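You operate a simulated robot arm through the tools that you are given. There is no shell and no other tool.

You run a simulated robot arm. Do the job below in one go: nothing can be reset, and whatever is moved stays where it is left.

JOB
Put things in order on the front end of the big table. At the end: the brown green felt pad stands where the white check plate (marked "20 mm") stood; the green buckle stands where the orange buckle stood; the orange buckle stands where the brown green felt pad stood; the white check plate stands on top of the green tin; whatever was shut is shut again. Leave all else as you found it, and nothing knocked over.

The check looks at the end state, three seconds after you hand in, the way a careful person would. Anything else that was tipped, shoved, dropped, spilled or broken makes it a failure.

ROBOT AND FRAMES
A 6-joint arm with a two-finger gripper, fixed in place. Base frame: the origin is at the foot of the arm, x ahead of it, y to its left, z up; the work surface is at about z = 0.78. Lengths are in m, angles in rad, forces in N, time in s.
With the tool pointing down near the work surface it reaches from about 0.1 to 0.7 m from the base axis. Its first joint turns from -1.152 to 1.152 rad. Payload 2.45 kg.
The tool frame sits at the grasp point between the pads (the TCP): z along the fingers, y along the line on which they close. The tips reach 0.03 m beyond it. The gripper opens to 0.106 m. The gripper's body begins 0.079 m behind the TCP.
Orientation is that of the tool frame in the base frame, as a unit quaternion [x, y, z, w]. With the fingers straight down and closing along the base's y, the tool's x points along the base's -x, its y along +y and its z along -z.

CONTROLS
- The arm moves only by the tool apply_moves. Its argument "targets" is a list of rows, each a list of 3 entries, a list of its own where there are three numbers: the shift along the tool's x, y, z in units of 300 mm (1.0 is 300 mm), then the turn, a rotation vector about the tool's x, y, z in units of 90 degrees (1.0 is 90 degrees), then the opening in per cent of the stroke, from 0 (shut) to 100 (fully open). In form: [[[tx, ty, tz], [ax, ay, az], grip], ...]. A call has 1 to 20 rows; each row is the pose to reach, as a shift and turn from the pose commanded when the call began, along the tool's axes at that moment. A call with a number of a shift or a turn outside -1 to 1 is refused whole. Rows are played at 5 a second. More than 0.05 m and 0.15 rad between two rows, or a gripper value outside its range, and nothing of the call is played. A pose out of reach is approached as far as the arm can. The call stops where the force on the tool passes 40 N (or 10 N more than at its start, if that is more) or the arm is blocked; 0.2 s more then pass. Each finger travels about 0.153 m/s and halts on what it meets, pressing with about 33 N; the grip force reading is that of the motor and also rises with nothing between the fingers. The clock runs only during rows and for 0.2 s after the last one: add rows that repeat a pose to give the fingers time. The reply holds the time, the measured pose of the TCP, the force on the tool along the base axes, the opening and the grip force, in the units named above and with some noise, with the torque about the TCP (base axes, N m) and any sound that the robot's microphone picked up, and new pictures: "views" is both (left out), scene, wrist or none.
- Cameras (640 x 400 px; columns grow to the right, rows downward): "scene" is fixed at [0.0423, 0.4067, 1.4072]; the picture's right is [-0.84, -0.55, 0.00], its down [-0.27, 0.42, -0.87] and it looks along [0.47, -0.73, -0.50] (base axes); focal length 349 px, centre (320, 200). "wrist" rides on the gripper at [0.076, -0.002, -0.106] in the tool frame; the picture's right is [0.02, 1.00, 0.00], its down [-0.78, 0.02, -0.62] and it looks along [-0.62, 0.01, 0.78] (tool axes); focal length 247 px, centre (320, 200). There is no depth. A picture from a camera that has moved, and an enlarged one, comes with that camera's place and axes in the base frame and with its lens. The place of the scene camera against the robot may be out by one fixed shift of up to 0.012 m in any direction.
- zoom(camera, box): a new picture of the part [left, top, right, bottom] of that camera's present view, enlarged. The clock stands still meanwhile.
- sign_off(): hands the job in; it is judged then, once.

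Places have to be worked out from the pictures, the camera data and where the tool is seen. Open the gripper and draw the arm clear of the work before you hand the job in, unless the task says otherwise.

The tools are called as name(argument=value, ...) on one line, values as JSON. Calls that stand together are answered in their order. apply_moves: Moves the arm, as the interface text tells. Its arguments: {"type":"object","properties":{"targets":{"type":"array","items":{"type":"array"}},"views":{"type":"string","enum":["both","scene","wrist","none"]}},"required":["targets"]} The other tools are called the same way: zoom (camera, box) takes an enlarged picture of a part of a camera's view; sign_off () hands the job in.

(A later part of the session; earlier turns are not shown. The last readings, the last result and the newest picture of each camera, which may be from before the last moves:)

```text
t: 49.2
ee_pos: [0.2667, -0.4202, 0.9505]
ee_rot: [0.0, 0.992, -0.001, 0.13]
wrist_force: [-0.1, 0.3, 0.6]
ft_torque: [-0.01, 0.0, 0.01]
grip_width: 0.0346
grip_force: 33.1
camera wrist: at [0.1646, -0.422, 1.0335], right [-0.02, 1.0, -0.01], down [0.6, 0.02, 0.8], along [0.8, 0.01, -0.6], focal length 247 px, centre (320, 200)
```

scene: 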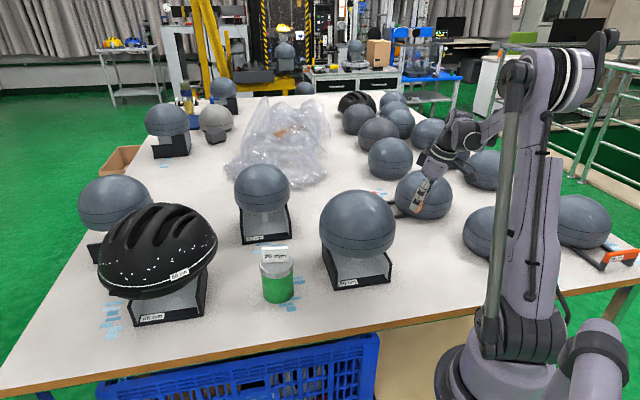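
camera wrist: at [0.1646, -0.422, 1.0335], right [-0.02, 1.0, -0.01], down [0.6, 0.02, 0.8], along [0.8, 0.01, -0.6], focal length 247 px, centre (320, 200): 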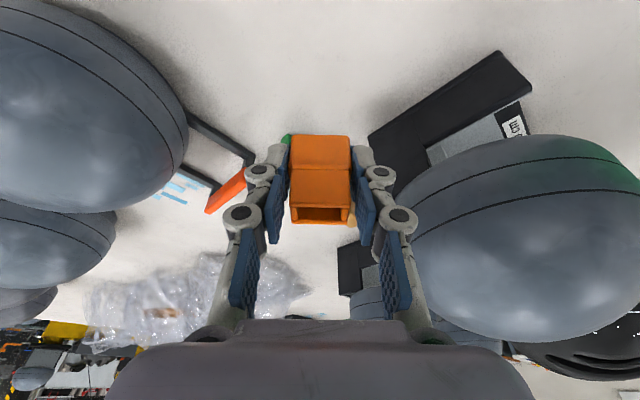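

I lower vertically to a few millimetres above the table.

apply_moves(targets=[[[0.0345, 0, 0.1288], [0, 0, 0], 0], [[0.069, 0, 0.2576], [0, 0, 0], 0], [[0.0906, 0, 0.3381], [0, 0, 0], 0], [[0.1009, 0, 0.3767], [0, 0, 0], 0], [[0.1052, 0, 0.3928], [0, 0, 0], 0], [[0.1052, 0, 0.3928], [0, 0, 0], 0]])

zoom(camera="wrist", box=[220, 80, 420, 240])

zoom(camera="scene", box=[370, 160, 470, 280])

```text
t: 50.6
ee_pos: [0.2676, -0.4225, 0.8279]
ee_rot: [0.0, 0.991, -0.001, 0.13]
wrist_force: [-0.2, 0.3, 0.2]
ft_torque: [0.01, 0.01, 0.02]
grip_width: 0.0347
grip_force: 33.3
out of reach, approached as far as the arm can: row 1, 2
camera wrist: at [0.1654, -0.4231, 0.9101], right [-0.02, 1.0, -0.01], down [0.6, 0.02, 0.8], along [0.8, 0.01, -0.6], focal length 247 px, centre (320, 200)
```

scene: 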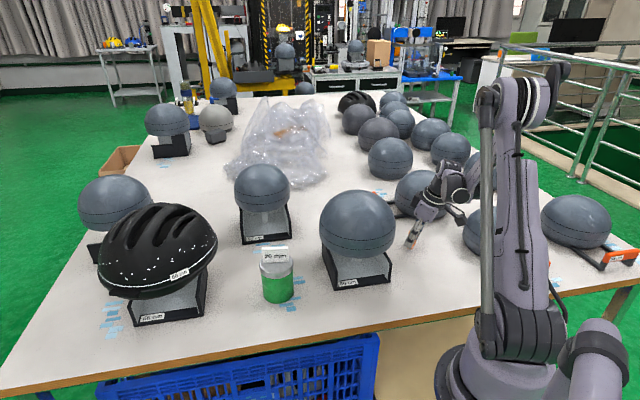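
wrist: 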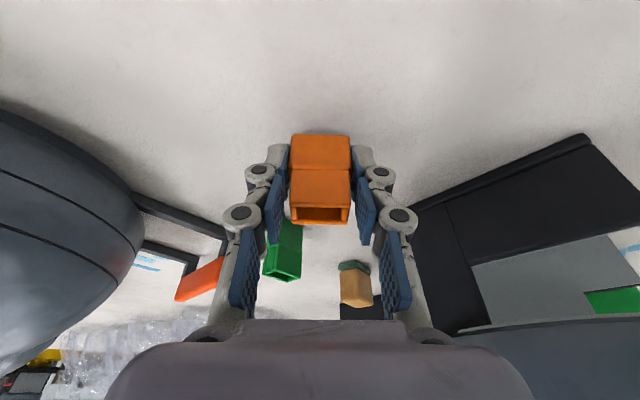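

```text
2.50 times, centred on (320, 160) of wrist
camera zoom: at [0.1654, -0.4231, 0.9101], right [-0.02, 1.0, -0.01], down [0.6, 0.02, 0.8], along [0.8, 0.01, -0.6], focal length 617 px, centre (320, 300)
```

zoom: 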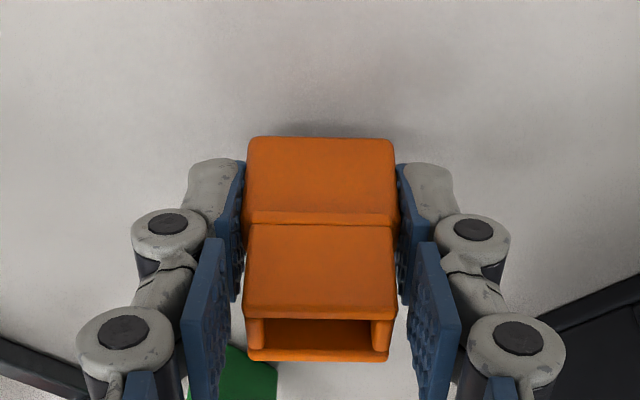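

```text
3.33 times, centred on (420, 220) of scene
camera zoom: at [0.0423, 0.4067, 1.4072], right [-0.84, -0.55, 0.0], down [-0.27, 0.42, -0.87], along [0.47, -0.73, -0.5], focal length 1163 px, centre (-13, 133)
```

zoom: 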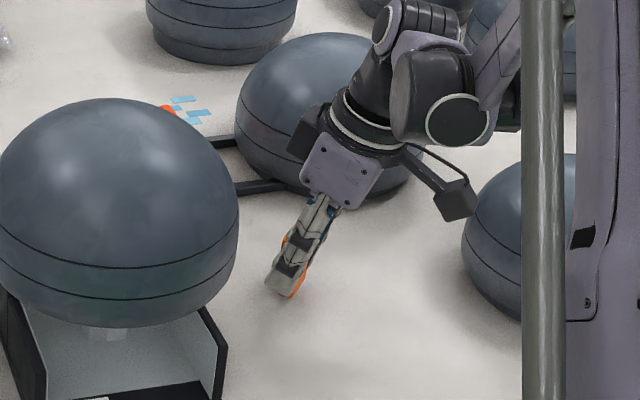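

The pose is reached within noise, though two intermediate rows were flagged as out of reach. I ease down another millimetre and read the pose and force again.

apply_moves(targets=[[[0.0009, 0, 0.0032], [0, 0, 0], 0], [[0.0017, 0, 0.0064], [0, 0, 0], 0], [[0.0017, 0, 0.0064], [0, 0, 0], 0]], views="none")

```text
t: 51.4
ee_pos: [0.2689, -0.4219, 0.8262]
ee_rot: [0.0, 0.991, -0.001, 0.131]
wrist_force: [0.0, -1.0, -1.0]
ft_torque: [0.01, -0.01, -0.02]
grip_width: 0.035
grip_force: 33.2
```

Measured x is about 2-3 mm further out than intended. I nudge back 2 mm in x and go down another 2 mm.

apply_moves(targets=[[[0.0064, 0, -0.0017], [0, 0, 0], 0], [[0.0073, 0, 0.0015], [0, 0, 0], 0], [[0.0081, 0, 0.0047], [0, 0, 0], 0], [[0.0081, 0, 0.0047], [0, 0, 0], 0]], views="none")

```text
t: 52.4
ee_pos: [0.2675, -0.4196, 0.8229]
ee_rot: [0.0, 0.991, -0.001, 0.131]
wrist_force: [-0.2, 0.5, 1.1]
ft_torque: [-0.01, -0.02, 0.01]
grip_width: 0.0348
grip_force: 33.0
out of reach, approached as far as the arm can: row 1, 2, 3, 4
```

The arm's limit sits right there, so I go back into reach (about 2 mm off the mark is harmless) and lower another 2 mm toward contact.

apply_moves(targets=[[[-0.0087, 0, 0.0058], [0, 0, 0], 0], [[-0.0079, 0, 0.009], [0, 0, 0], 0], [[-0.0079, 0, 0.009], [0, 0, 0], 0]], views="none")

```text
t: 53.2
ee_pos: [0.2691, -0.4225, 0.8209]
ee_rot: [0.0, 0.991, 0.0, 0.131]
wrist_force: [0.4, 0.0, -0.4]
ft_torque: [0.0, -0.01, -0.01]
grip_width: 0.0346
grip_force: 32.6
```

Still no contact; I continue in half-millimetre steps.

apply_moves(targets=[[[0.0004, 0, 0.0016], [0, 0, 0], 0], [[0.0009, 0, 0.0032], [0, 0, 0], 0], [[0.0013, 0, 0.0048], [0, 0, 0], 0], [[0.0013, 0, 0.0048], [0, 0, 0], 0]], views="none")

```text
t: 54.2
ee_pos: [0.2692, -0.4229, 0.8189]
ee_rot: [-0.001, 0.991, 0.0, 0.131]
wrist_force: [-1.0, 0.0, 0.2]
ft_torque: [0.0, 0.02, 0.02]
grip_width: 0.0348
grip_force: 32.9
```

apply_moves(targets=[[[0.0004, 0, 0.0016], [0, 0, 0], 0], [[0.0009, 0, 0.0032], [0, 0, 0], 0], [[0.0009, 0, 0.0032], [0, 0, 0], 0]], views="wrist")

zoom(camera="wrist", box=[260, 110, 380, 190])

zoom(camera="scene", box=[390, 220, 430, 260])

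```text
t: 55.0
ee_pos: [0.2698, -0.4213, 0.8201]
ee_rot: [-0.002, 0.991, 0.001, 0.133]
wrist_force: [0.6, 0.5, 18.0]
ft_torque: [0.03, -0.07, -0.02]
grip_width: 0.0348
grip_force: 32.7
camera wrist: at [0.1676, -0.4232, 0.902], right [-0.02, 1.0, -0.01], down [0.59, 0.02, 0.8], along [0.8, 0.01, -0.59], focal length 247 px, centre (320, 200)
```

wrist: 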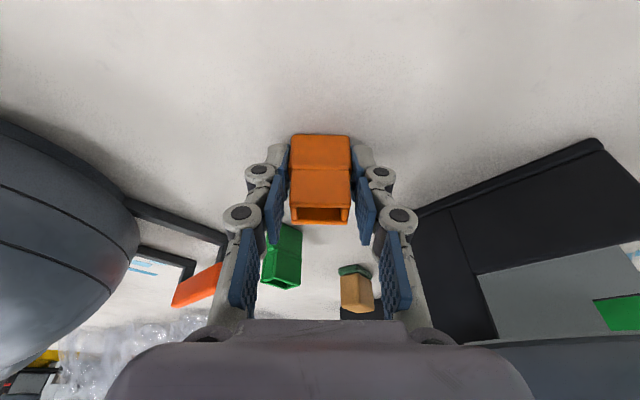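

```text
5.00 times, centred on (320, 150) of wrist
camera zoom: at [0.1676, -0.4232, 0.902], right [-0.02, 1.0, -0.01], down [0.59, 0.02, 0.8], along [0.8, 0.01, -0.59], focal length 1235 px, centre (320, 450)
```

zoom: 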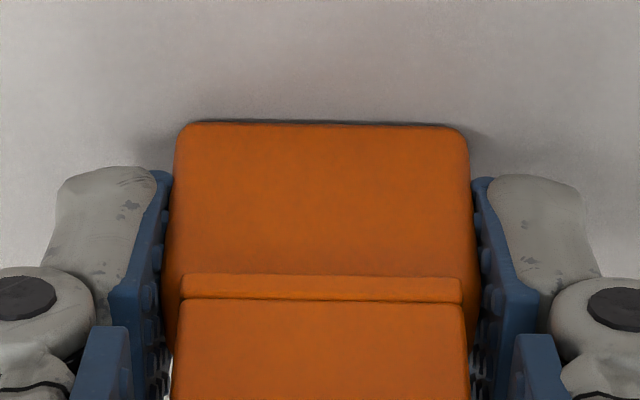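

```text
10.00 times, centred on (410, 240) of scene
camera zoom: at [0.0421, 0.407, 1.4072], right [-0.84, -0.55, 0.0], down [-0.27, 0.42, -0.87], along [0.47, -0.73, -0.5], focal length 3488 px, centre (-580, -200)
```

zoom: 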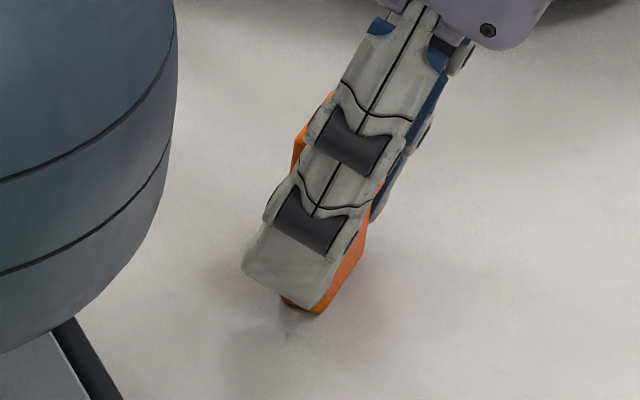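

Contact: 18 N at z = 0.82, the same height as at pick-up. I ease off 0.8 mm and release gently.

apply_moves(targets=[[[-0.0007, 0, -0.0026], [0, 0, 0], 0], [[-0.0007, 0, -0.0026], [0, 0, 0], 0], [[-0.0007, 0, -0.0026], [0, 0, 0], 35], [[-0.0007, 0, -0.0026], [0, 0, 0], 42], [[-0.0007, 0, -0.0026], [0, 0, 0], 50], [[-0.0007, 0, -0.0026], [0, 0, 0], 60], [[-0.0007, 0, -0.0026], [0, 0, 0], 60]])

zoom(camera="wrist", box=[220, 80, 420, 240])

zoom(camera="scene", box=[390, 220, 430, 260])

```text
t: 56.6
ee_pos: [0.2693, -0.4219, 0.8199]
ee_rot: [0.0, 0.991, 0.0, 0.131]
wrist_force: [0.4, -0.4, 0.7]
ft_torque: [0.03, 0.0, -0.01]
grip_width: 0.0638
grip_force: 0.1
camera wrist: at [0.1675, -0.4235, 0.9027], right [-0.02, 1.0, -0.01], down [0.59, 0.02, 0.8], along [0.8, 0.01, -0.59], focal length 247 px, centre (320, 200)
```

scene: 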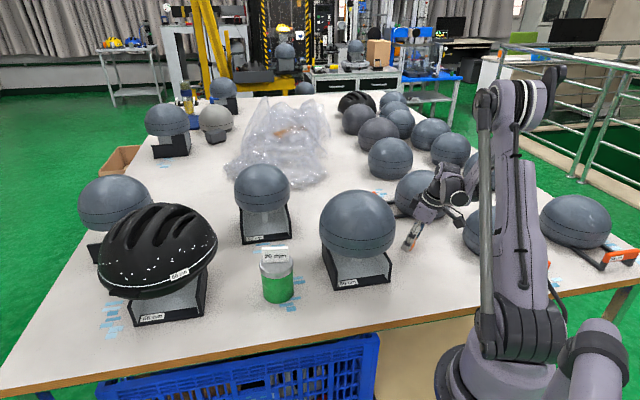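
wrist: 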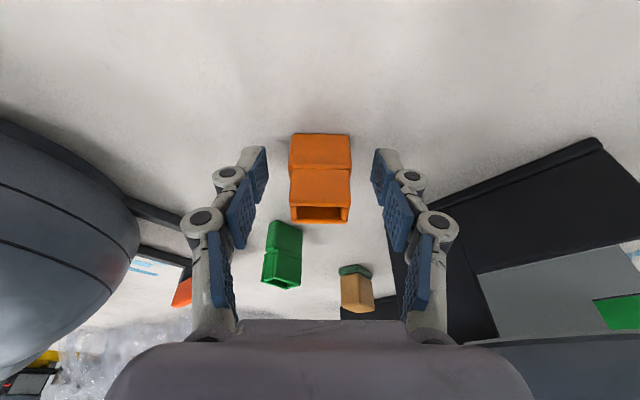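

```text
2.50 times, centred on (320, 160) of wrist
camera zoom: at [0.1675, -0.4235, 0.9027], right [-0.02, 1.0, -0.01], down [0.59, 0.02, 0.8], along [0.8, 0.01, -0.59], focal length 617 px, centre (320, 300)
```

zoom: 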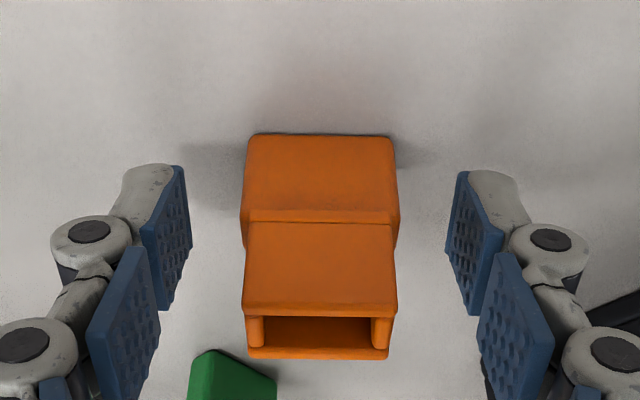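

```text
10.00 times, centred on (410, 240) of scene
camera zoom: at [0.0423, 0.4067, 1.4072], right [-0.84, -0.55, 0.0], down [-0.27, 0.42, -0.87], along [0.47, -0.73, -0.5], focal length 3488 px, centre (-580, -200)
```

zoom: 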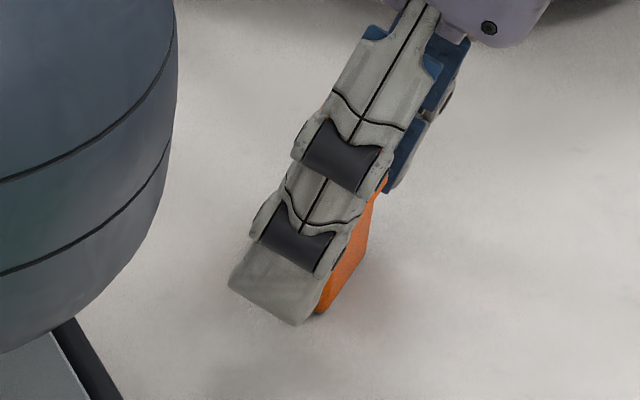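

The orange buckle stands upright at the pad's spot, but about 4 mm too far in +x because of the arm's limit. The spot is open, so I raise while straightening the tool to vertical and check its position from above.

apply_moves(targets=[[[-0.0237, 0, -0.0627], [0, 0.0417, 0], 60], [[-0.0474, 0, -0.1254], [0, 0.0833, 0], 60], [[-0.0711, 0, -0.188], [0, 0.125, 0], 60], [[-0.0948, 0, -0.2507], [0, 0.1667, 0], 60], [[-0.0948, 0, -0.2507], [0, 0.1667, 0], 60]])

zoom(camera="wrist", box=[240, 50, 400, 210])

zoom(camera="scene", box=[380, 200, 450, 270])

```text
t: 57.8
ee_pos: [0.2779, -0.4185, 0.9007]
ee_rot: [0.001, 1.0, -0.001, 0.0]
wrist_force: [-0.8, -0.7, -0.2]
ft_torque: [0.01, 0.01, 0.01]
grip_width: 0.0637
grip_force: 0.0
camera wrist: at [0.2011, -0.4209, 1.0067], right [-0.02, 1.0, 0.0], down [0.78, 0.02, 0.62], along [0.62, 0.01, -0.78], focal length 247 px, centre (320, 200)
```

scene: 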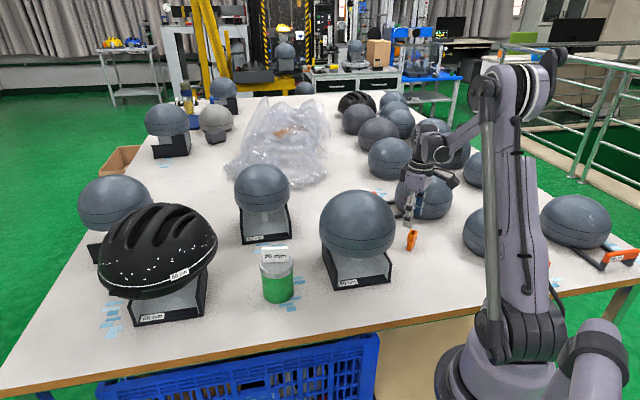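
wrist: 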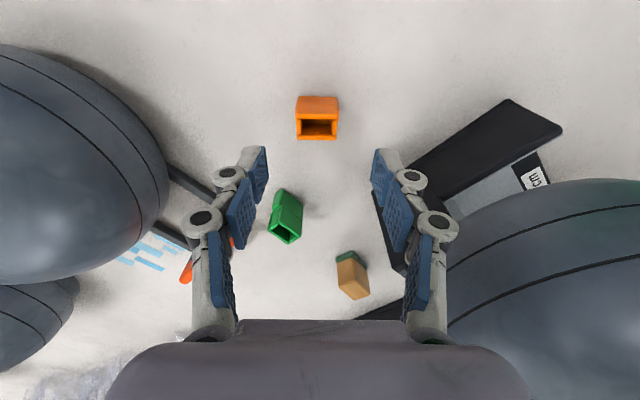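

```text
2.50 times, centred on (320, 130) of wrist
camera zoom: at [0.2011, -0.4209, 1.0067], right [-0.02, 1.0, 0.0], down [0.78, 0.02, 0.62], along [0.62, 0.01, -0.78], focal length 617 px, centre (320, 375)
```

zoom: 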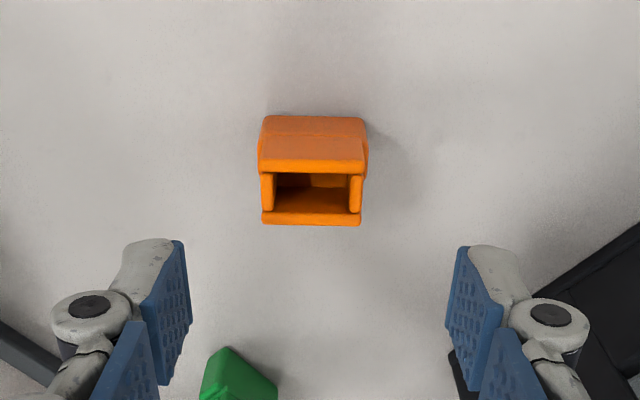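

```text
5.71 times, centred on (415, 235) of scene
camera zoom: at [0.0423, 0.4067, 1.4072], right [-0.84, -0.55, 0.0], down [-0.27, 0.42, -0.87], along [0.47, -0.73, -0.5], focal length 1993 px, centre (-223, 0)
```

zoom: 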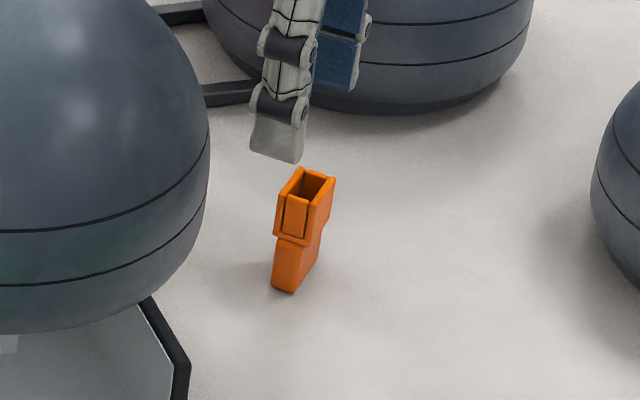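

The orange buckle stands upright within about 3 mm of the pad's old centre, which is good. Next is the green buckle, so I move above its spot near (0.386, -0.457) to examine it.

apply_moves(targets=[[[0, 0, -0.1], [0, 0, 0], 60], [[0, 0, -0.2], [0, 0, 0], 60], [[-0.12, -0.042, -0.2], [0, 0, 0], 60], [[-0.24, -0.083, -0.2], [0, 0, 0], 60], [[-0.36, -0.125, -0.2], [0, 0, 0], 60], [[-0.36, -0.125, -0.2], [0, 0, 0], 60]])

zoom(camera="wrist", box=[260, 40, 380, 160])

zoom(camera="scene", box=[360, 170, 460, 270])

```text
t: 59.2
ee_pos: [0.3879, -0.458, 0.9613]
ee_rot: [0.0, 1.0, 0.001, 0.001]
wrist_force: [0.3, -0.5, 0.3]
ft_torque: [-0.02, -0.01, 0.0]
grip_width: 0.0637
grip_force: 0.1
camera wrist: at [0.3096, -0.4597, 1.0678], right [-0.02, 1.0, 0.0], down [0.78, 0.02, 0.62], along [0.62, 0.01, -0.78], focal length 247 px, centre (320, 200)
```

scene: 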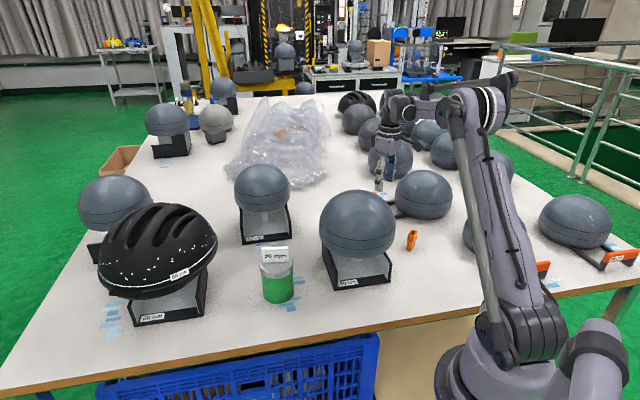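
wrist: 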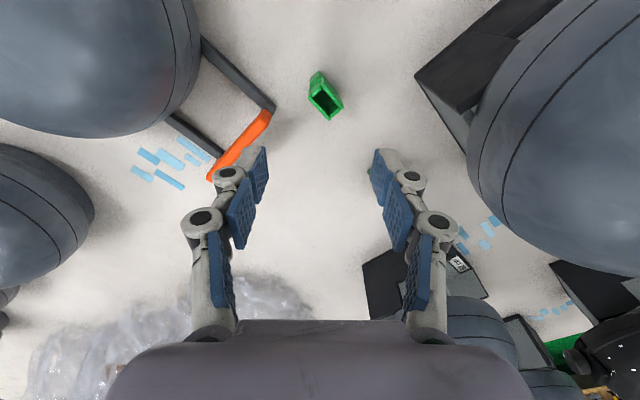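

```text
3.33 times, centred on (320, 100) of wrist
camera zoom: at [0.3096, -0.4597, 1.0678], right [-0.02, 1.0, 0.0], down [0.78, 0.02, 0.62], along [0.62, 0.01, -0.78], focal length 823 px, centre (320, 533)
```

zoom: 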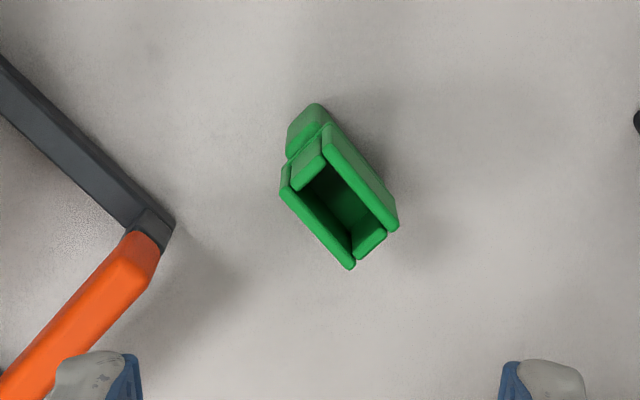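

```text
4.00 times, centred on (410, 220) of scene
camera zoom: at [0.0423, 0.4067, 1.4072], right [-0.84, -0.55, 0.0], down [-0.27, 0.42, -0.87], along [0.47, -0.73, -0.5], focal length 1395 px, centre (-40, 120)
```

zoom: 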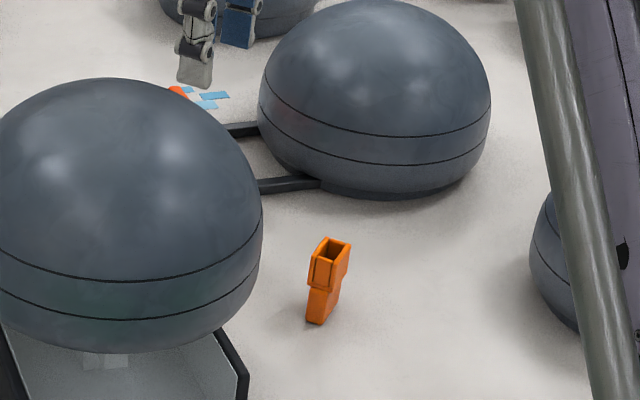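

The green buckle has the same shape, centred near (0.381, -0.454) with its long side along 45°. The camera arm would come too near the 60 cm form with a lean that way, so I will grip it across its short side at yaw +45°, leaning the other way; first I turn above it and measure.

apply_moves(targets=[[[0.0033, 0.0017, 0], [0, 0, -0.0833], 60], [[0.0067, 0.0033, 0], [0, 0, -0.1667], 55], [[0.01, 0.005, 0], [0, 0, -0.25], 50], [[0.0133, 0.0067, 0], [0, 0, -0.3333], 50], [[0.0167, 0.0083, 0], [0, 0, -0.4167], 50], [[0.02, 0.01, 0], [0, 0, -0.5], 50], [[0.02, 0.01, 0], [0, 0, -0.5], 50]])

zoom(camera="wrist", box=[260, 40, 380, 160])

```text
t: 60.8
ee_pos: [0.3796, -0.4555, 0.9595]
ee_rot: [-0.384, 0.923, -0.001, 0.0]
wrist_force: [0.2, 0.6, -0.3]
ft_torque: [0.01, 0.02, 0.01]
grip_width: 0.0531
grip_force: 0.1
camera wrist: at [0.3261, -0.5111, 1.0662], right [-0.72, 0.69, 0.0], down [0.54, 0.57, 0.62], along [0.43, 0.45, -0.78], focal length 247 px, centre (320, 200)
```

scene: 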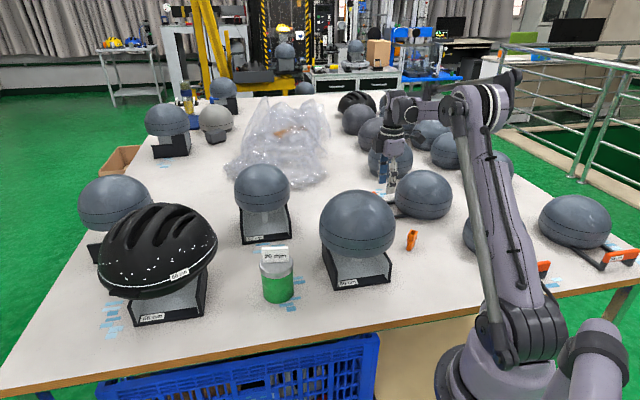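
wrist: 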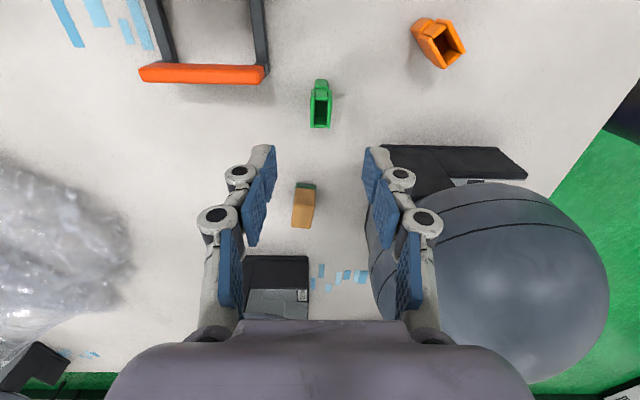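

```text
3.33 times, centred on (320, 100) of wrist
camera zoom: at [0.3261, -0.5111, 1.0662], right [-0.72, 0.69, 0.0], down [0.54, 0.57, 0.62], along [0.43, 0.45, -0.78], focal length 823 px, centre (320, 533)
```

zoom: 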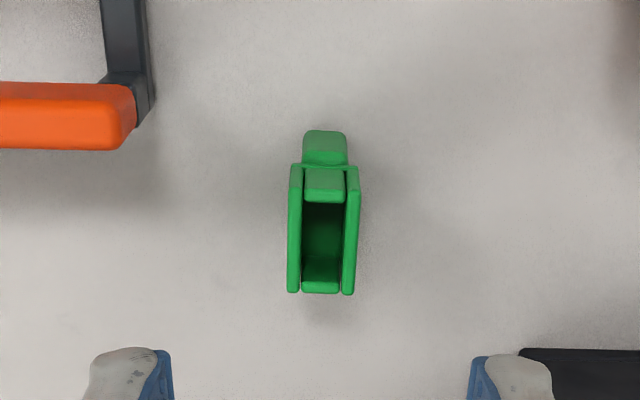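

The buckle is square to the fingers, about 5 mm and -2 mm off the axis. I lean the tool 15° away from the 60 cm form and hover on the approach axis, then check.

apply_moves(targets=[[[0.018, -0.0014, 0.042], [0, -0.0417, 0], 50], [[0.0355, -0.0028, 0.083], [0, -0.0833, 0], 50], [[0.053, -0.0043, 0.125], [0, -0.125, 0], 50], [[0.071, -0.0057, 0.167], [0, -0.1667, 0], 50], [[0.071, -0.0057, 0.167], [0, -0.1667, 0], 50]])

zoom(camera="wrist", box=[240, 60, 400, 220])

zoom(camera="scene", box=[350, 60, 510, 240])

```text
t: 62.0
ee_pos: [0.3673, -0.4724, 0.9085]
ee_rot: [-0.38, 0.916, 0.049, 0.122]
wrist_force: [0.0, 0.6, -0.2]
ft_torque: [-0.02, 0.01, -0.01]
grip_width: 0.053
grip_force: 0.1
camera wrist: at [0.2952, -0.5454, 0.9912], right [-0.72, 0.69, -0.01], down [0.41, 0.43, 0.8], along [0.56, 0.58, -0.59], focal length 247 px, centre (320, 200)
```

scene: 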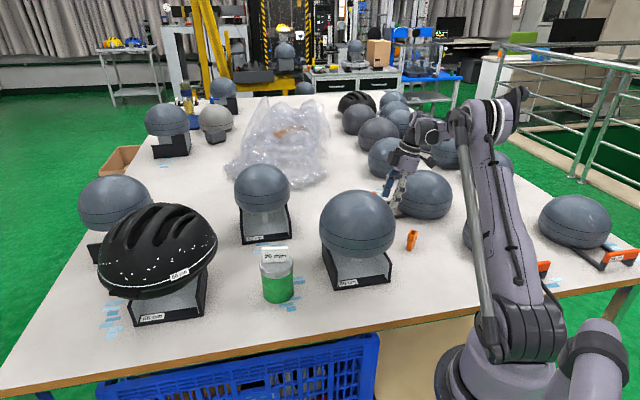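
wrist: 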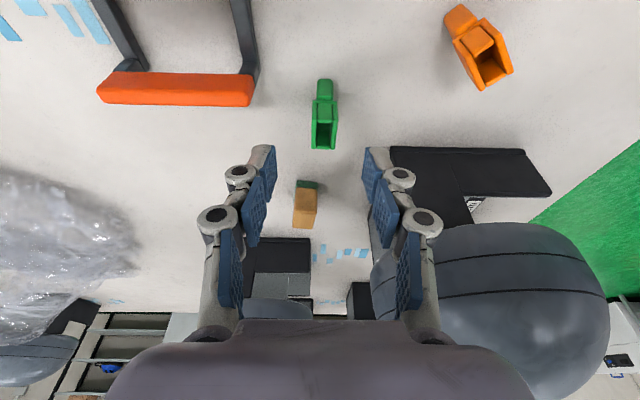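

```text
2.50 times, centred on (320, 140) of wrist
camera zoom: at [0.2952, -0.5454, 0.9912], right [-0.72, 0.69, -0.01], down [0.41, 0.43, 0.8], along [0.56, 0.58, -0.59], focal length 617 px, centre (320, 350)
```

zoom: 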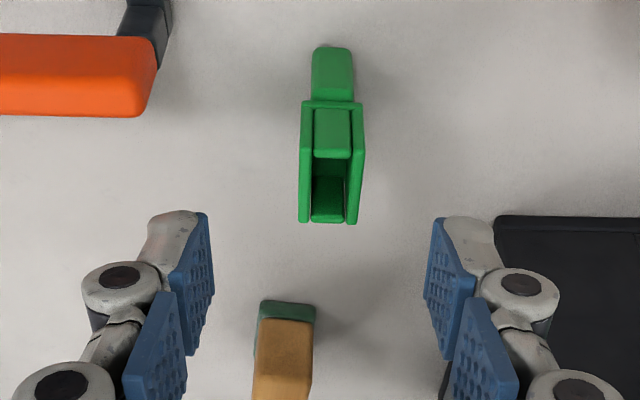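

```text
2.22 times, centred on (430, 150) of scene
camera zoom: at [0.0423, 0.4067, 1.4072], right [-0.84, -0.55, 0.0], down [-0.27, 0.42, -0.87], along [0.47, -0.73, -0.5], focal length 775 px, centre (76, 311)
```

zoom: 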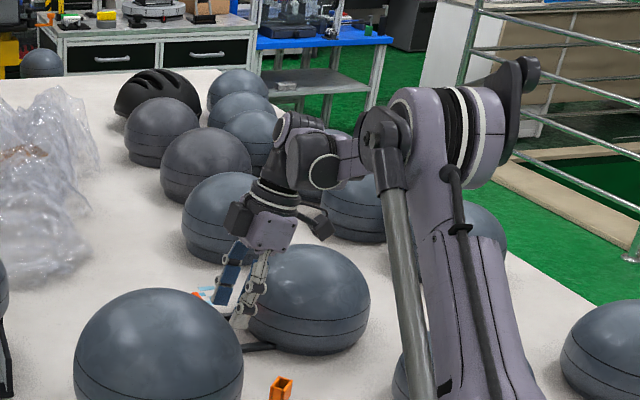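

The camera and body have clear space here. The bracket end is near the left finger, so I narrow the opening to about 38 mm, trim 1 mm, and descend two thirds of the way for a check.

apply_moves(targets=[[[-0.0033, 0.0033, 0.05], [0, 0, 0], 36], [[-0.0033, 0.0033, 0.1], [0, 0, 0], 36], [[-0.0033, 0.0033, 0.15], [0, 0, 0], 36], [[-0.0033, 0.0033, 0.2], [0, 0, 0], 36], [[-0.0033, 0.0033, 0.2], [0, 0, 0], 36]])

zoom(camera="wrist", box=[220, 60, 420, 220])

zoom(camera="scene", box=[360, 120, 480, 240])

```text
t: 63.2
ee_pos: [0.377, -0.4591, 0.8534]
ee_rot: [-0.379, 0.916, 0.05, 0.12]
wrist_force: [0.5, -0.4, 0.1]
ft_torque: [-0.02, -0.01, -0.01]
grip_width: 0.0381
grip_force: 0.1
camera wrist: at [0.306, -0.5331, 0.9354], right [-0.72, 0.69, -0.01], down [0.41, 0.43, 0.8], along [0.56, 0.58, -0.6], focal length 247 px, centre (320, 200)
```

scene: 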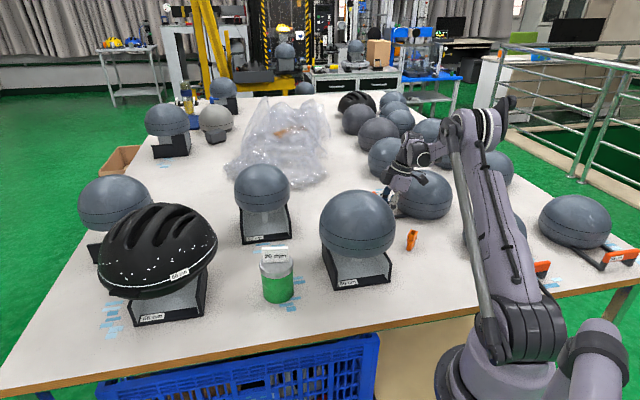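
wrist: 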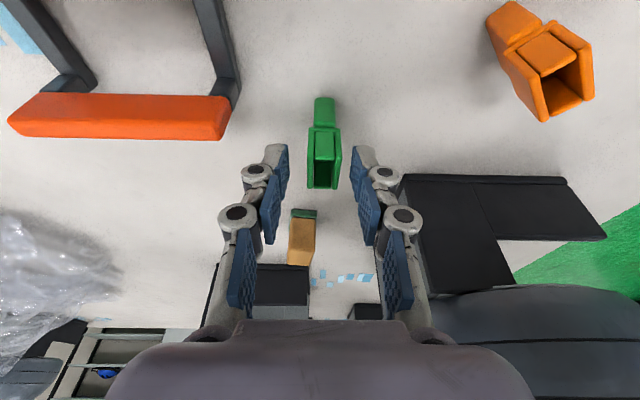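

```text
2.50 times, centred on (320, 140) of wrist
camera zoom: at [0.306, -0.5331, 0.9354], right [-0.72, 0.69, -0.01], down [0.41, 0.43, 0.8], along [0.56, 0.58, -0.6], focal length 617 px, centre (320, 350)
```

zoom: 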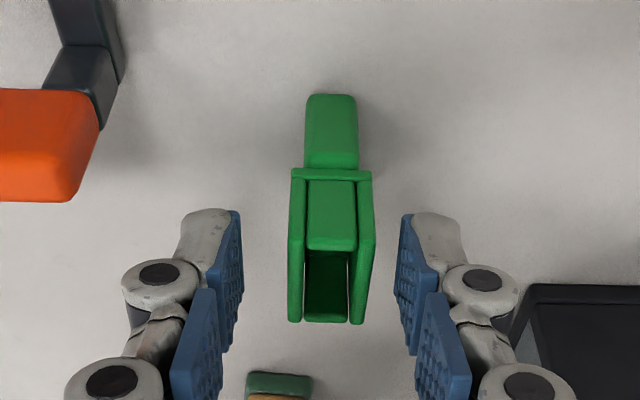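

```text
3.33 times, centred on (420, 180) of scene
camera zoom: at [0.0423, 0.4067, 1.4072], right [-0.84, -0.55, 0.0], down [-0.27, 0.42, -0.87], along [0.47, -0.73, -0.5], focal length 1163 px, centre (-13, 267)
```

zoom: 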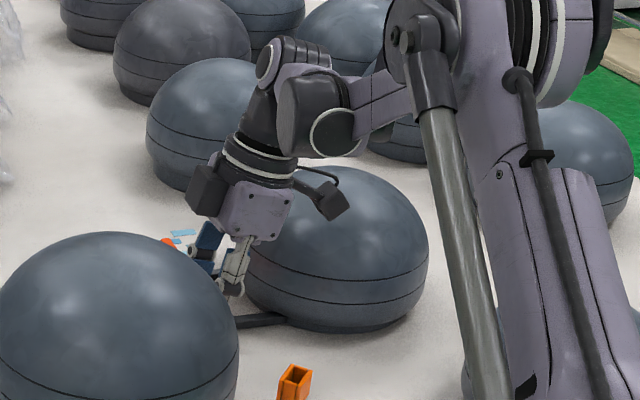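

Everything is clear and the buckle is centred. I descend the last 3 cm.

apply_moves(targets=[[[0, 0.001, 0.05], [0, 0, 0], 36], [[0, 0.001, 0.105], [0, 0, 0], 36], [[0, 0.001, 0.105], [0, 0, 0], 36]])

zoom(camera="wrist", box=[220, 80, 420, 240])

```text
t: 64.0
ee_pos: [0.3833, -0.4521, 0.8226]
ee_rot: [-0.38, 0.916, 0.049, 0.121]
wrist_force: [0.7, -0.5, -0.6]
ft_torque: [0.01, -0.02, 0.01]
grip_width: 0.0383
grip_force: 0.0
camera wrist: at [0.3116, -0.5256, 0.9048], right [-0.72, 0.69, -0.01], down [0.41, 0.43, 0.8], along [0.56, 0.58, -0.6], focal length 247 px, centre (320, 200)
```

scene: 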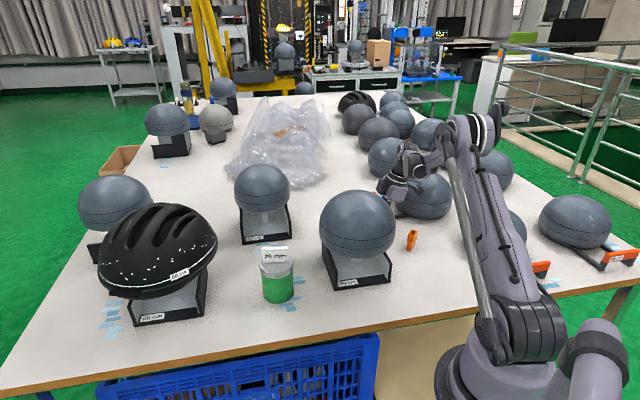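
wrist: 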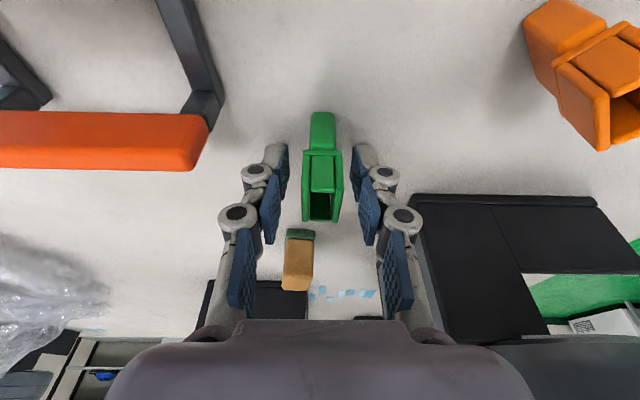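

```text
2.50 times, centred on (320, 160) of wrist
camera zoom: at [0.3116, -0.5256, 0.9048], right [-0.72, 0.69, -0.01], down [0.41, 0.43, 0.8], along [0.56, 0.58, -0.6], focal length 617 px, centre (320, 300)
```

zoom: 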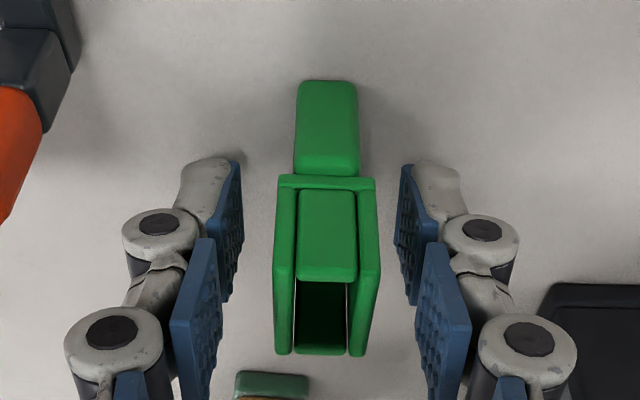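

The green buckle is centred, so I close on its sleeve.

apply_moves(targets=[[[0, 0, 0], [0, 0, 0], 24], [[0, 0, 0], [0, 0, 0], 15], [[0, 0, 0], [0, 0, 0], 0], [[0, 0, 0], [0, 0, 0], 0]], views="wrist")

zoom(camera="wrist", box=[220, 80, 420, 240])

```text
t: 65.0
ee_pos: [0.3838, -0.4529, 0.823]
ee_rot: [-0.38, 0.916, 0.049, 0.121]
wrist_force: [0.1, -0.3, -0.2]
ft_torque: [0.02, -0.01, 0.01]
grip_width: 0.0181
grip_force: 32.9
camera wrist: at [0.3114, -0.5257, 0.9051], right [-0.72, 0.69, -0.01], down [0.41, 0.43, 0.8], along [0.56, 0.58, -0.6], focal length 247 px, centre (320, 200)
```

wrist: 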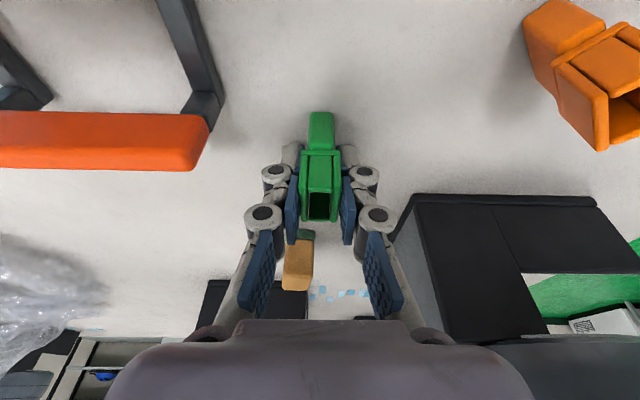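

```text
2.50 times, centred on (320, 160) of wrist
camera zoom: at [0.3114, -0.5257, 0.9051], right [-0.72, 0.69, -0.01], down [0.41, 0.43, 0.8], along [0.56, 0.58, -0.6], focal length 617 px, centre (320, 300)
```

zoom: 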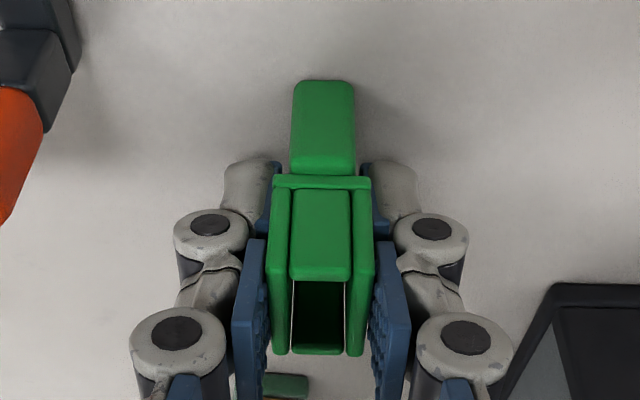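

Gripped at 18 mm. I lift the green buckle straight up to z of about 1.05 and carry it to above the felt pad, clear of both forms.

apply_moves(targets=[[[-0.0129, 0, -0.0483], [0, 0, 0], 0], [[-0.0431, 0, -0.161], [0, 0, 0], 0], [[-0.082, 0, -0.3059], [0, 0, 0], 0], [[-0.1208, 0, -0.4508], [0, 0, 0], 0], [[-0.1596, 0, -0.5956], [0, 0, 0], 0], [[-0.1958, 0, -0.7309], [0, 0, 0], 0], [[-0.3087, -0.0203, -0.7009], [0, 0, 0], 0], [[-0.4216, -0.0406, -0.6708], [0, 0, 0], 0], [[-0.5344, -0.0608, -0.6408], [0, 0, 0], 0], [[-0.6473, -0.0811, -0.6107], [0, 0, 0], 0], [[-0.6473, -0.0811, -0.6107], [0, 0, 0], 0]])

```text
t: 67.4
ee_pos: [0.4988, -0.3684, 1.0475]
ee_rot: [-0.379, 0.916, 0.049, 0.121]
wrist_force: [-0.4, 0.2, -1.5]
ft_torque: [0.0, 0.03, -0.05]
grip_width: 0.0182
grip_force: 33.1
camera wrist: at [0.4275, -0.4416, 1.1308], right [-0.72, 0.69, -0.01], down [0.41, 0.43, 0.8], along [0.56, 0.58, -0.6], focal length 247 px, centre (320, 200)
```

scene: 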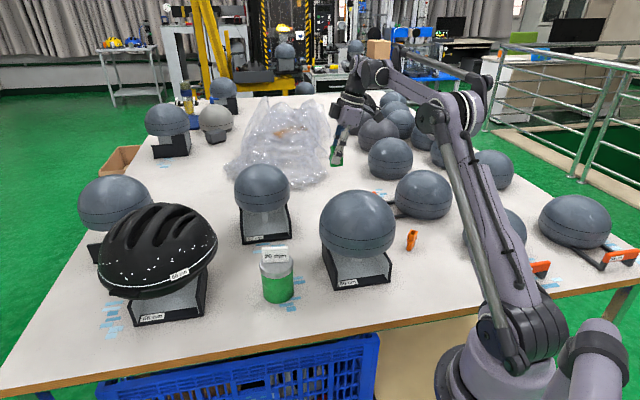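
wrist: 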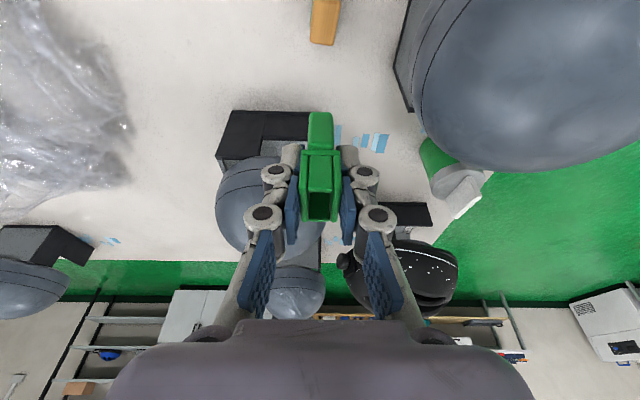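

I continue between the two forms toward the front while turning 90° about the vertical, so the lean points away from the 52 cm form.

apply_moves(targets=[[[-0.0607, 0.055, 0.0163], [0.0216, 0, 0.0805], 0], [[-0.1214, 0.11, 0.0325], [0.0431, 0, 0.161], 0], [[-0.1822, 0.165, 0.0488], [0.0647, 0, 0.2415], 0], [[-0.2429, 0.22, 0.0651], [0.0863, 0, 0.322], 0], [[-0.3036, 0.275, 0.0813], [0.1078, 0, 0.4025], 0], [[-0.3643, 0.33, 0.0976], [0.1294, 0, 0.483], 0], [[-0.4212, 0.3654, 0.1129], [0.151, 0, 0.5634], 0], [[-0.4781, 0.4007, 0.1281], [0.1725, 0, 0.6439], 0], [[-0.5351, 0.4361, 0.1434], [0.1941, 0, 0.7244], 0], [[-0.592, 0.4714, 0.1586], [0.2157, 0, 0.8049], 0], [[-0.6489, 0.5068, 0.1739], [0.2372, 0, 0.8854], 0], [[-0.7058, 0.5421, 0.1891], [0.2588, 0, 0.9659], 0], [[-0.7058, 0.5421, 0.1891], [0.2588, 0, 0.9659], 0]])

```text
t: 70.2
ee_pos: [0.5385, -0.102, 1.0482]
ee_rot: [0.379, 0.916, -0.05, 0.121]
wrist_force: [-0.7, 0.4, -1.2]
ft_torque: [-0.01, -0.03, -0.01]
grip_width: 0.0182
grip_force: 32.9
camera wrist: at [0.4639, -0.0317, 1.1312], right [0.69, 0.72, -0.01], down [0.43, -0.41, 0.8], along [0.58, -0.56, -0.59], focal length 247 px, centre (320, 200)
```

scene: 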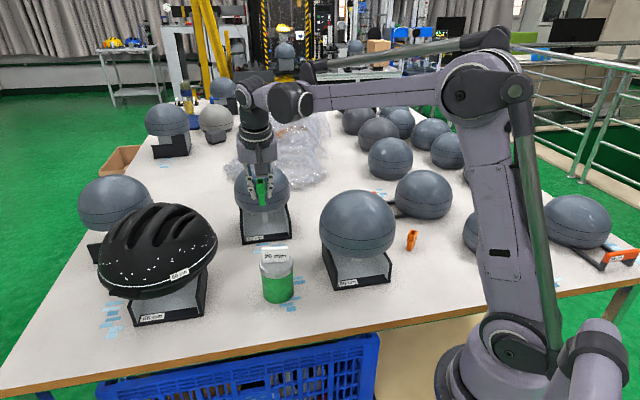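
wrist: 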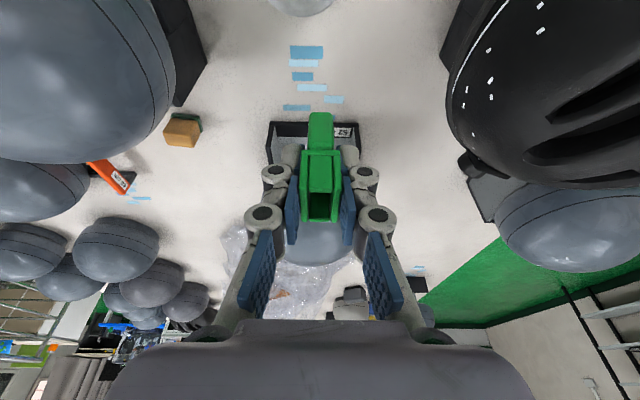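

I go to the hover point on the leaning approach axis over the orange buckle's old spot.

apply_moves(targets=[[[-0.0232, 0.0262, 0.1029], [0, 0, 0], 0], [[-0.0464, 0.0524, 0.2058], [0, 0, 0], 0], [[-0.0695, 0.0786, 0.3087], [0, 0, 0], 0], [[-0.0927, 0.1048, 0.4116], [0, 0, 0], 0], [[-0.1159, 0.131, 0.5145], [0, 0, 0], 0], [[-0.1159, 0.131, 0.5145], [0, 0, 0], 0]])

zoom(camera="wrist", box=[200, 40, 400, 200])

```text
t: 71.6
ee_pos: [0.6169, -0.1268, 0.909]
ee_rot: [0.379, 0.916, -0.05, 0.121]
wrist_force: [0.4, 0.0, -1.3]
ft_torque: [-0.01, -0.01, 0.0]
grip_width: 0.0182
grip_force: 32.9
camera wrist: at [0.5437, -0.0565, 0.9918], right [0.69, 0.72, -0.01], down [0.43, -0.41, 0.8], along [0.58, -0.56, -0.59], focal length 247 px, centre (320, 200)
```

scene: 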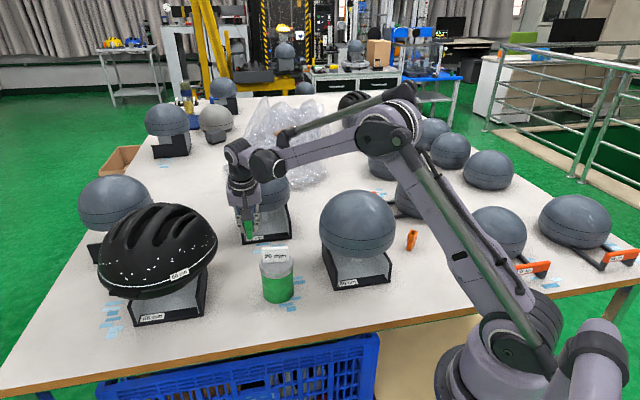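
wrist: 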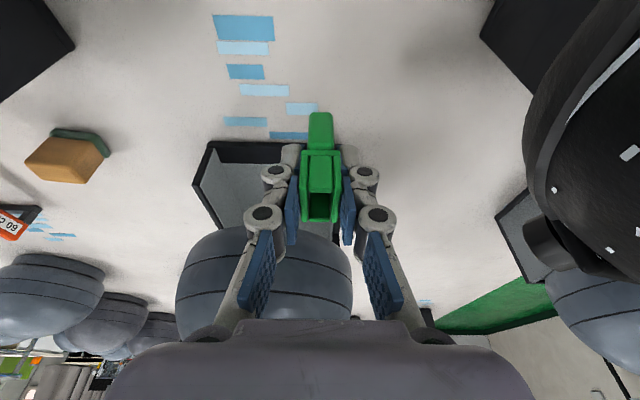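

```text
2.50 times, centred on (300, 120) of wrist
camera zoom: at [0.5437, -0.0565, 0.9918], right [0.69, 0.72, -0.01], down [0.43, -0.41, 0.8], along [0.58, -0.56, -0.59], focal length 617 px, centre (370, 400)
```

zoom: 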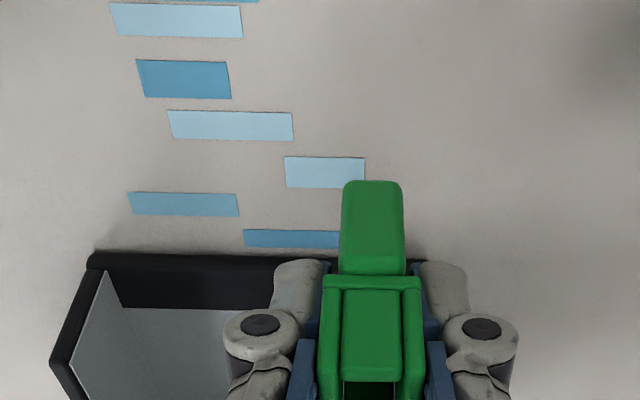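

Comparing the blue tape marks with the earlier orange hover view, I need about 3.5 mm further out and 2 mm sideways. I correct and descend along the axis to about 1 cm above the table.

apply_moves(targets=[[[-0.0117, 0.0067, 0.05], [0, 0, 0], 0], [[-0.0117, 0.0067, 0.12], [0, 0, 0], 0], [[-0.0117, 0.0067, 0.19], [0, 0, 0], 0], [[-0.0117, 0.0067, 0.24], [0, 0, 0], 0], [[-0.0117, 0.0067, 0.2667], [0, 0, 0], 0], [[-0.0117, 0.0067, 0.2667], [0, 0, 0], 0]])

zoom(camera="wrist", box=[120, 20, 400, 240])

zoom(camera="scene", box=[200, 140, 330, 300])

```text
t: 73.0
ee_pos: [0.6375, -0.1411, 0.831]
ee_rot: [0.379, 0.916, -0.051, 0.122]
wrist_force: [-0.8, -0.2, -0.5]
ft_torque: [0.01, 0.01, 0.0]
grip_width: 0.0181
grip_force: 32.7
camera wrist: at [0.5636, -0.0708, 0.914], right [0.69, 0.72, -0.01], down [0.43, -0.41, 0.8], along [0.58, -0.56, -0.59], focal length 247 px, centre (320, 200)
```

scene: 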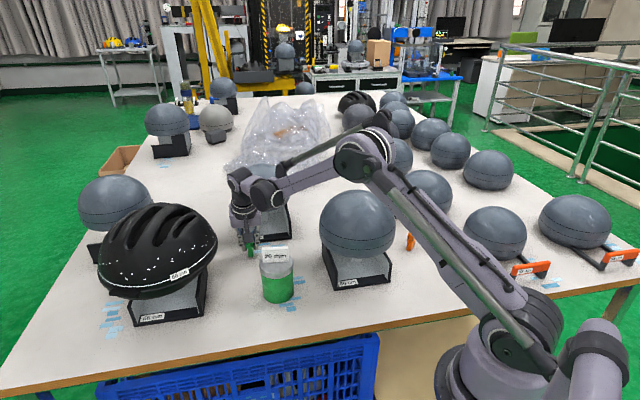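
wrist: 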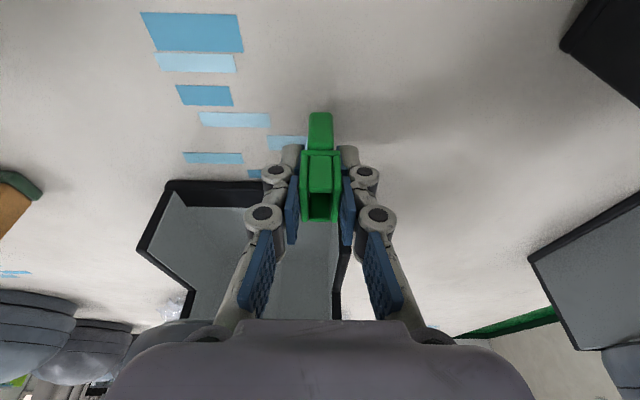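

```text
1.82 times, centred on (260, 130) of wrist
camera zoom: at [0.5636, -0.0708, 0.914], right [0.69, 0.72, -0.01], down [0.43, -0.41, 0.8], along [0.58, -0.56, -0.59], focal length 449 px, centre (429, 327)
```

zoom: 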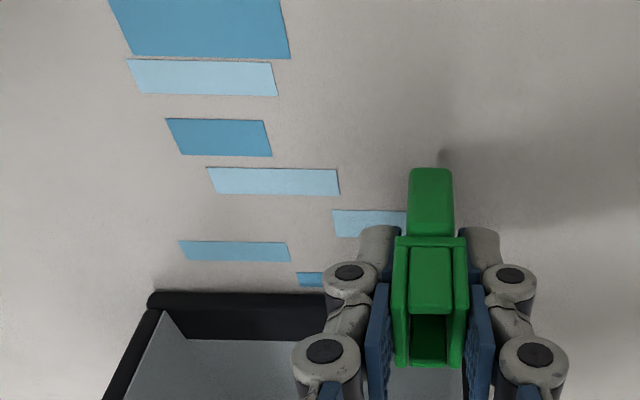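

```text
2.50 times, centred on (265, 220) of scene
camera zoom: at [0.0423, 0.4067, 1.4072], right [-0.84, -0.55, 0.0], down [-0.27, 0.42, -0.87], along [0.47, -0.73, -0.5], focal length 872 px, centre (458, 150)
```

zoom: 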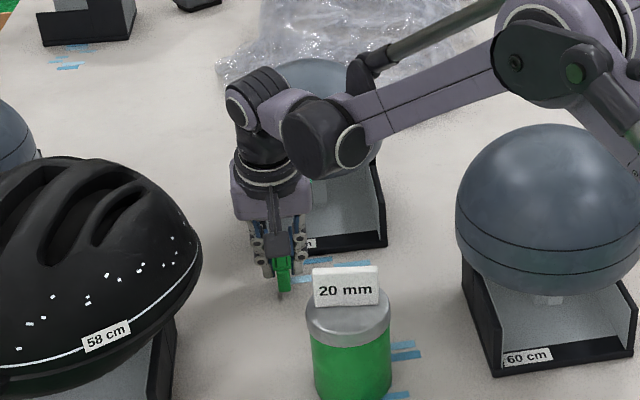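

All clear. I lower another 7 mm along the axis and then creep.

apply_moves(targets=[[[0, 0, 0.01], [0, 0, 0], 0], [[0, 0, 0.02], [0, 0, 0], 0], [[0, 0, 0.025], [0, 0, 0], 0], [[0, 0, 0.025], [0, 0, 0], 0]], views="none")

```text
t: 74.0
ee_pos: [0.6379, -0.1428, 0.8246]
ee_rot: [0.379, 0.916, -0.05, 0.121]
wrist_force: [-0.5, 0.0, 0.1]
ft_torque: [-0.01, -0.05, -0.01]
grip_width: 0.0181
grip_force: 33.6
```

No contact yet; I continue in small steps of about half a millimetre.

apply_moves(targets=[[[0, 0, 0.0017], [0, 0, 0], 0], [[0, 0, 0.0033], [0, 0, 0], 0], [[0, 0, 0.005], [0, 0, 0], 0], [[0, 0, 0.005], [0, 0, 0], 0]], views="none")

```text
t: 75.0
ee_pos: [0.6369, -0.1426, 0.8242]
ee_rot: [0.379, 0.916, -0.05, 0.121]
wrist_force: [-0.4, -0.6, -0.2]
ft_torque: [-0.02, -0.03, -0.02]
grip_width: 0.018
grip_force: 33.1
```

apply_moves(targets=[[[0, 0, 0.0017], [0, 0, 0], 0], [[0, 0, 0.0033], [0, 0, 0], 0], [[0, 0, 0.0033], [0, 0, 0], 0]], views="none")

```text
t: 75.8
ee_pos: [0.6388, -0.1427, 0.8232]
ee_rot: [0.38, 0.916, -0.05, 0.122]
wrist_force: [0.1, -0.8, -0.5]
ft_torque: [-0.02, 0.0, 0.03]
grip_width: 0.0181
grip_force: 33.2
```

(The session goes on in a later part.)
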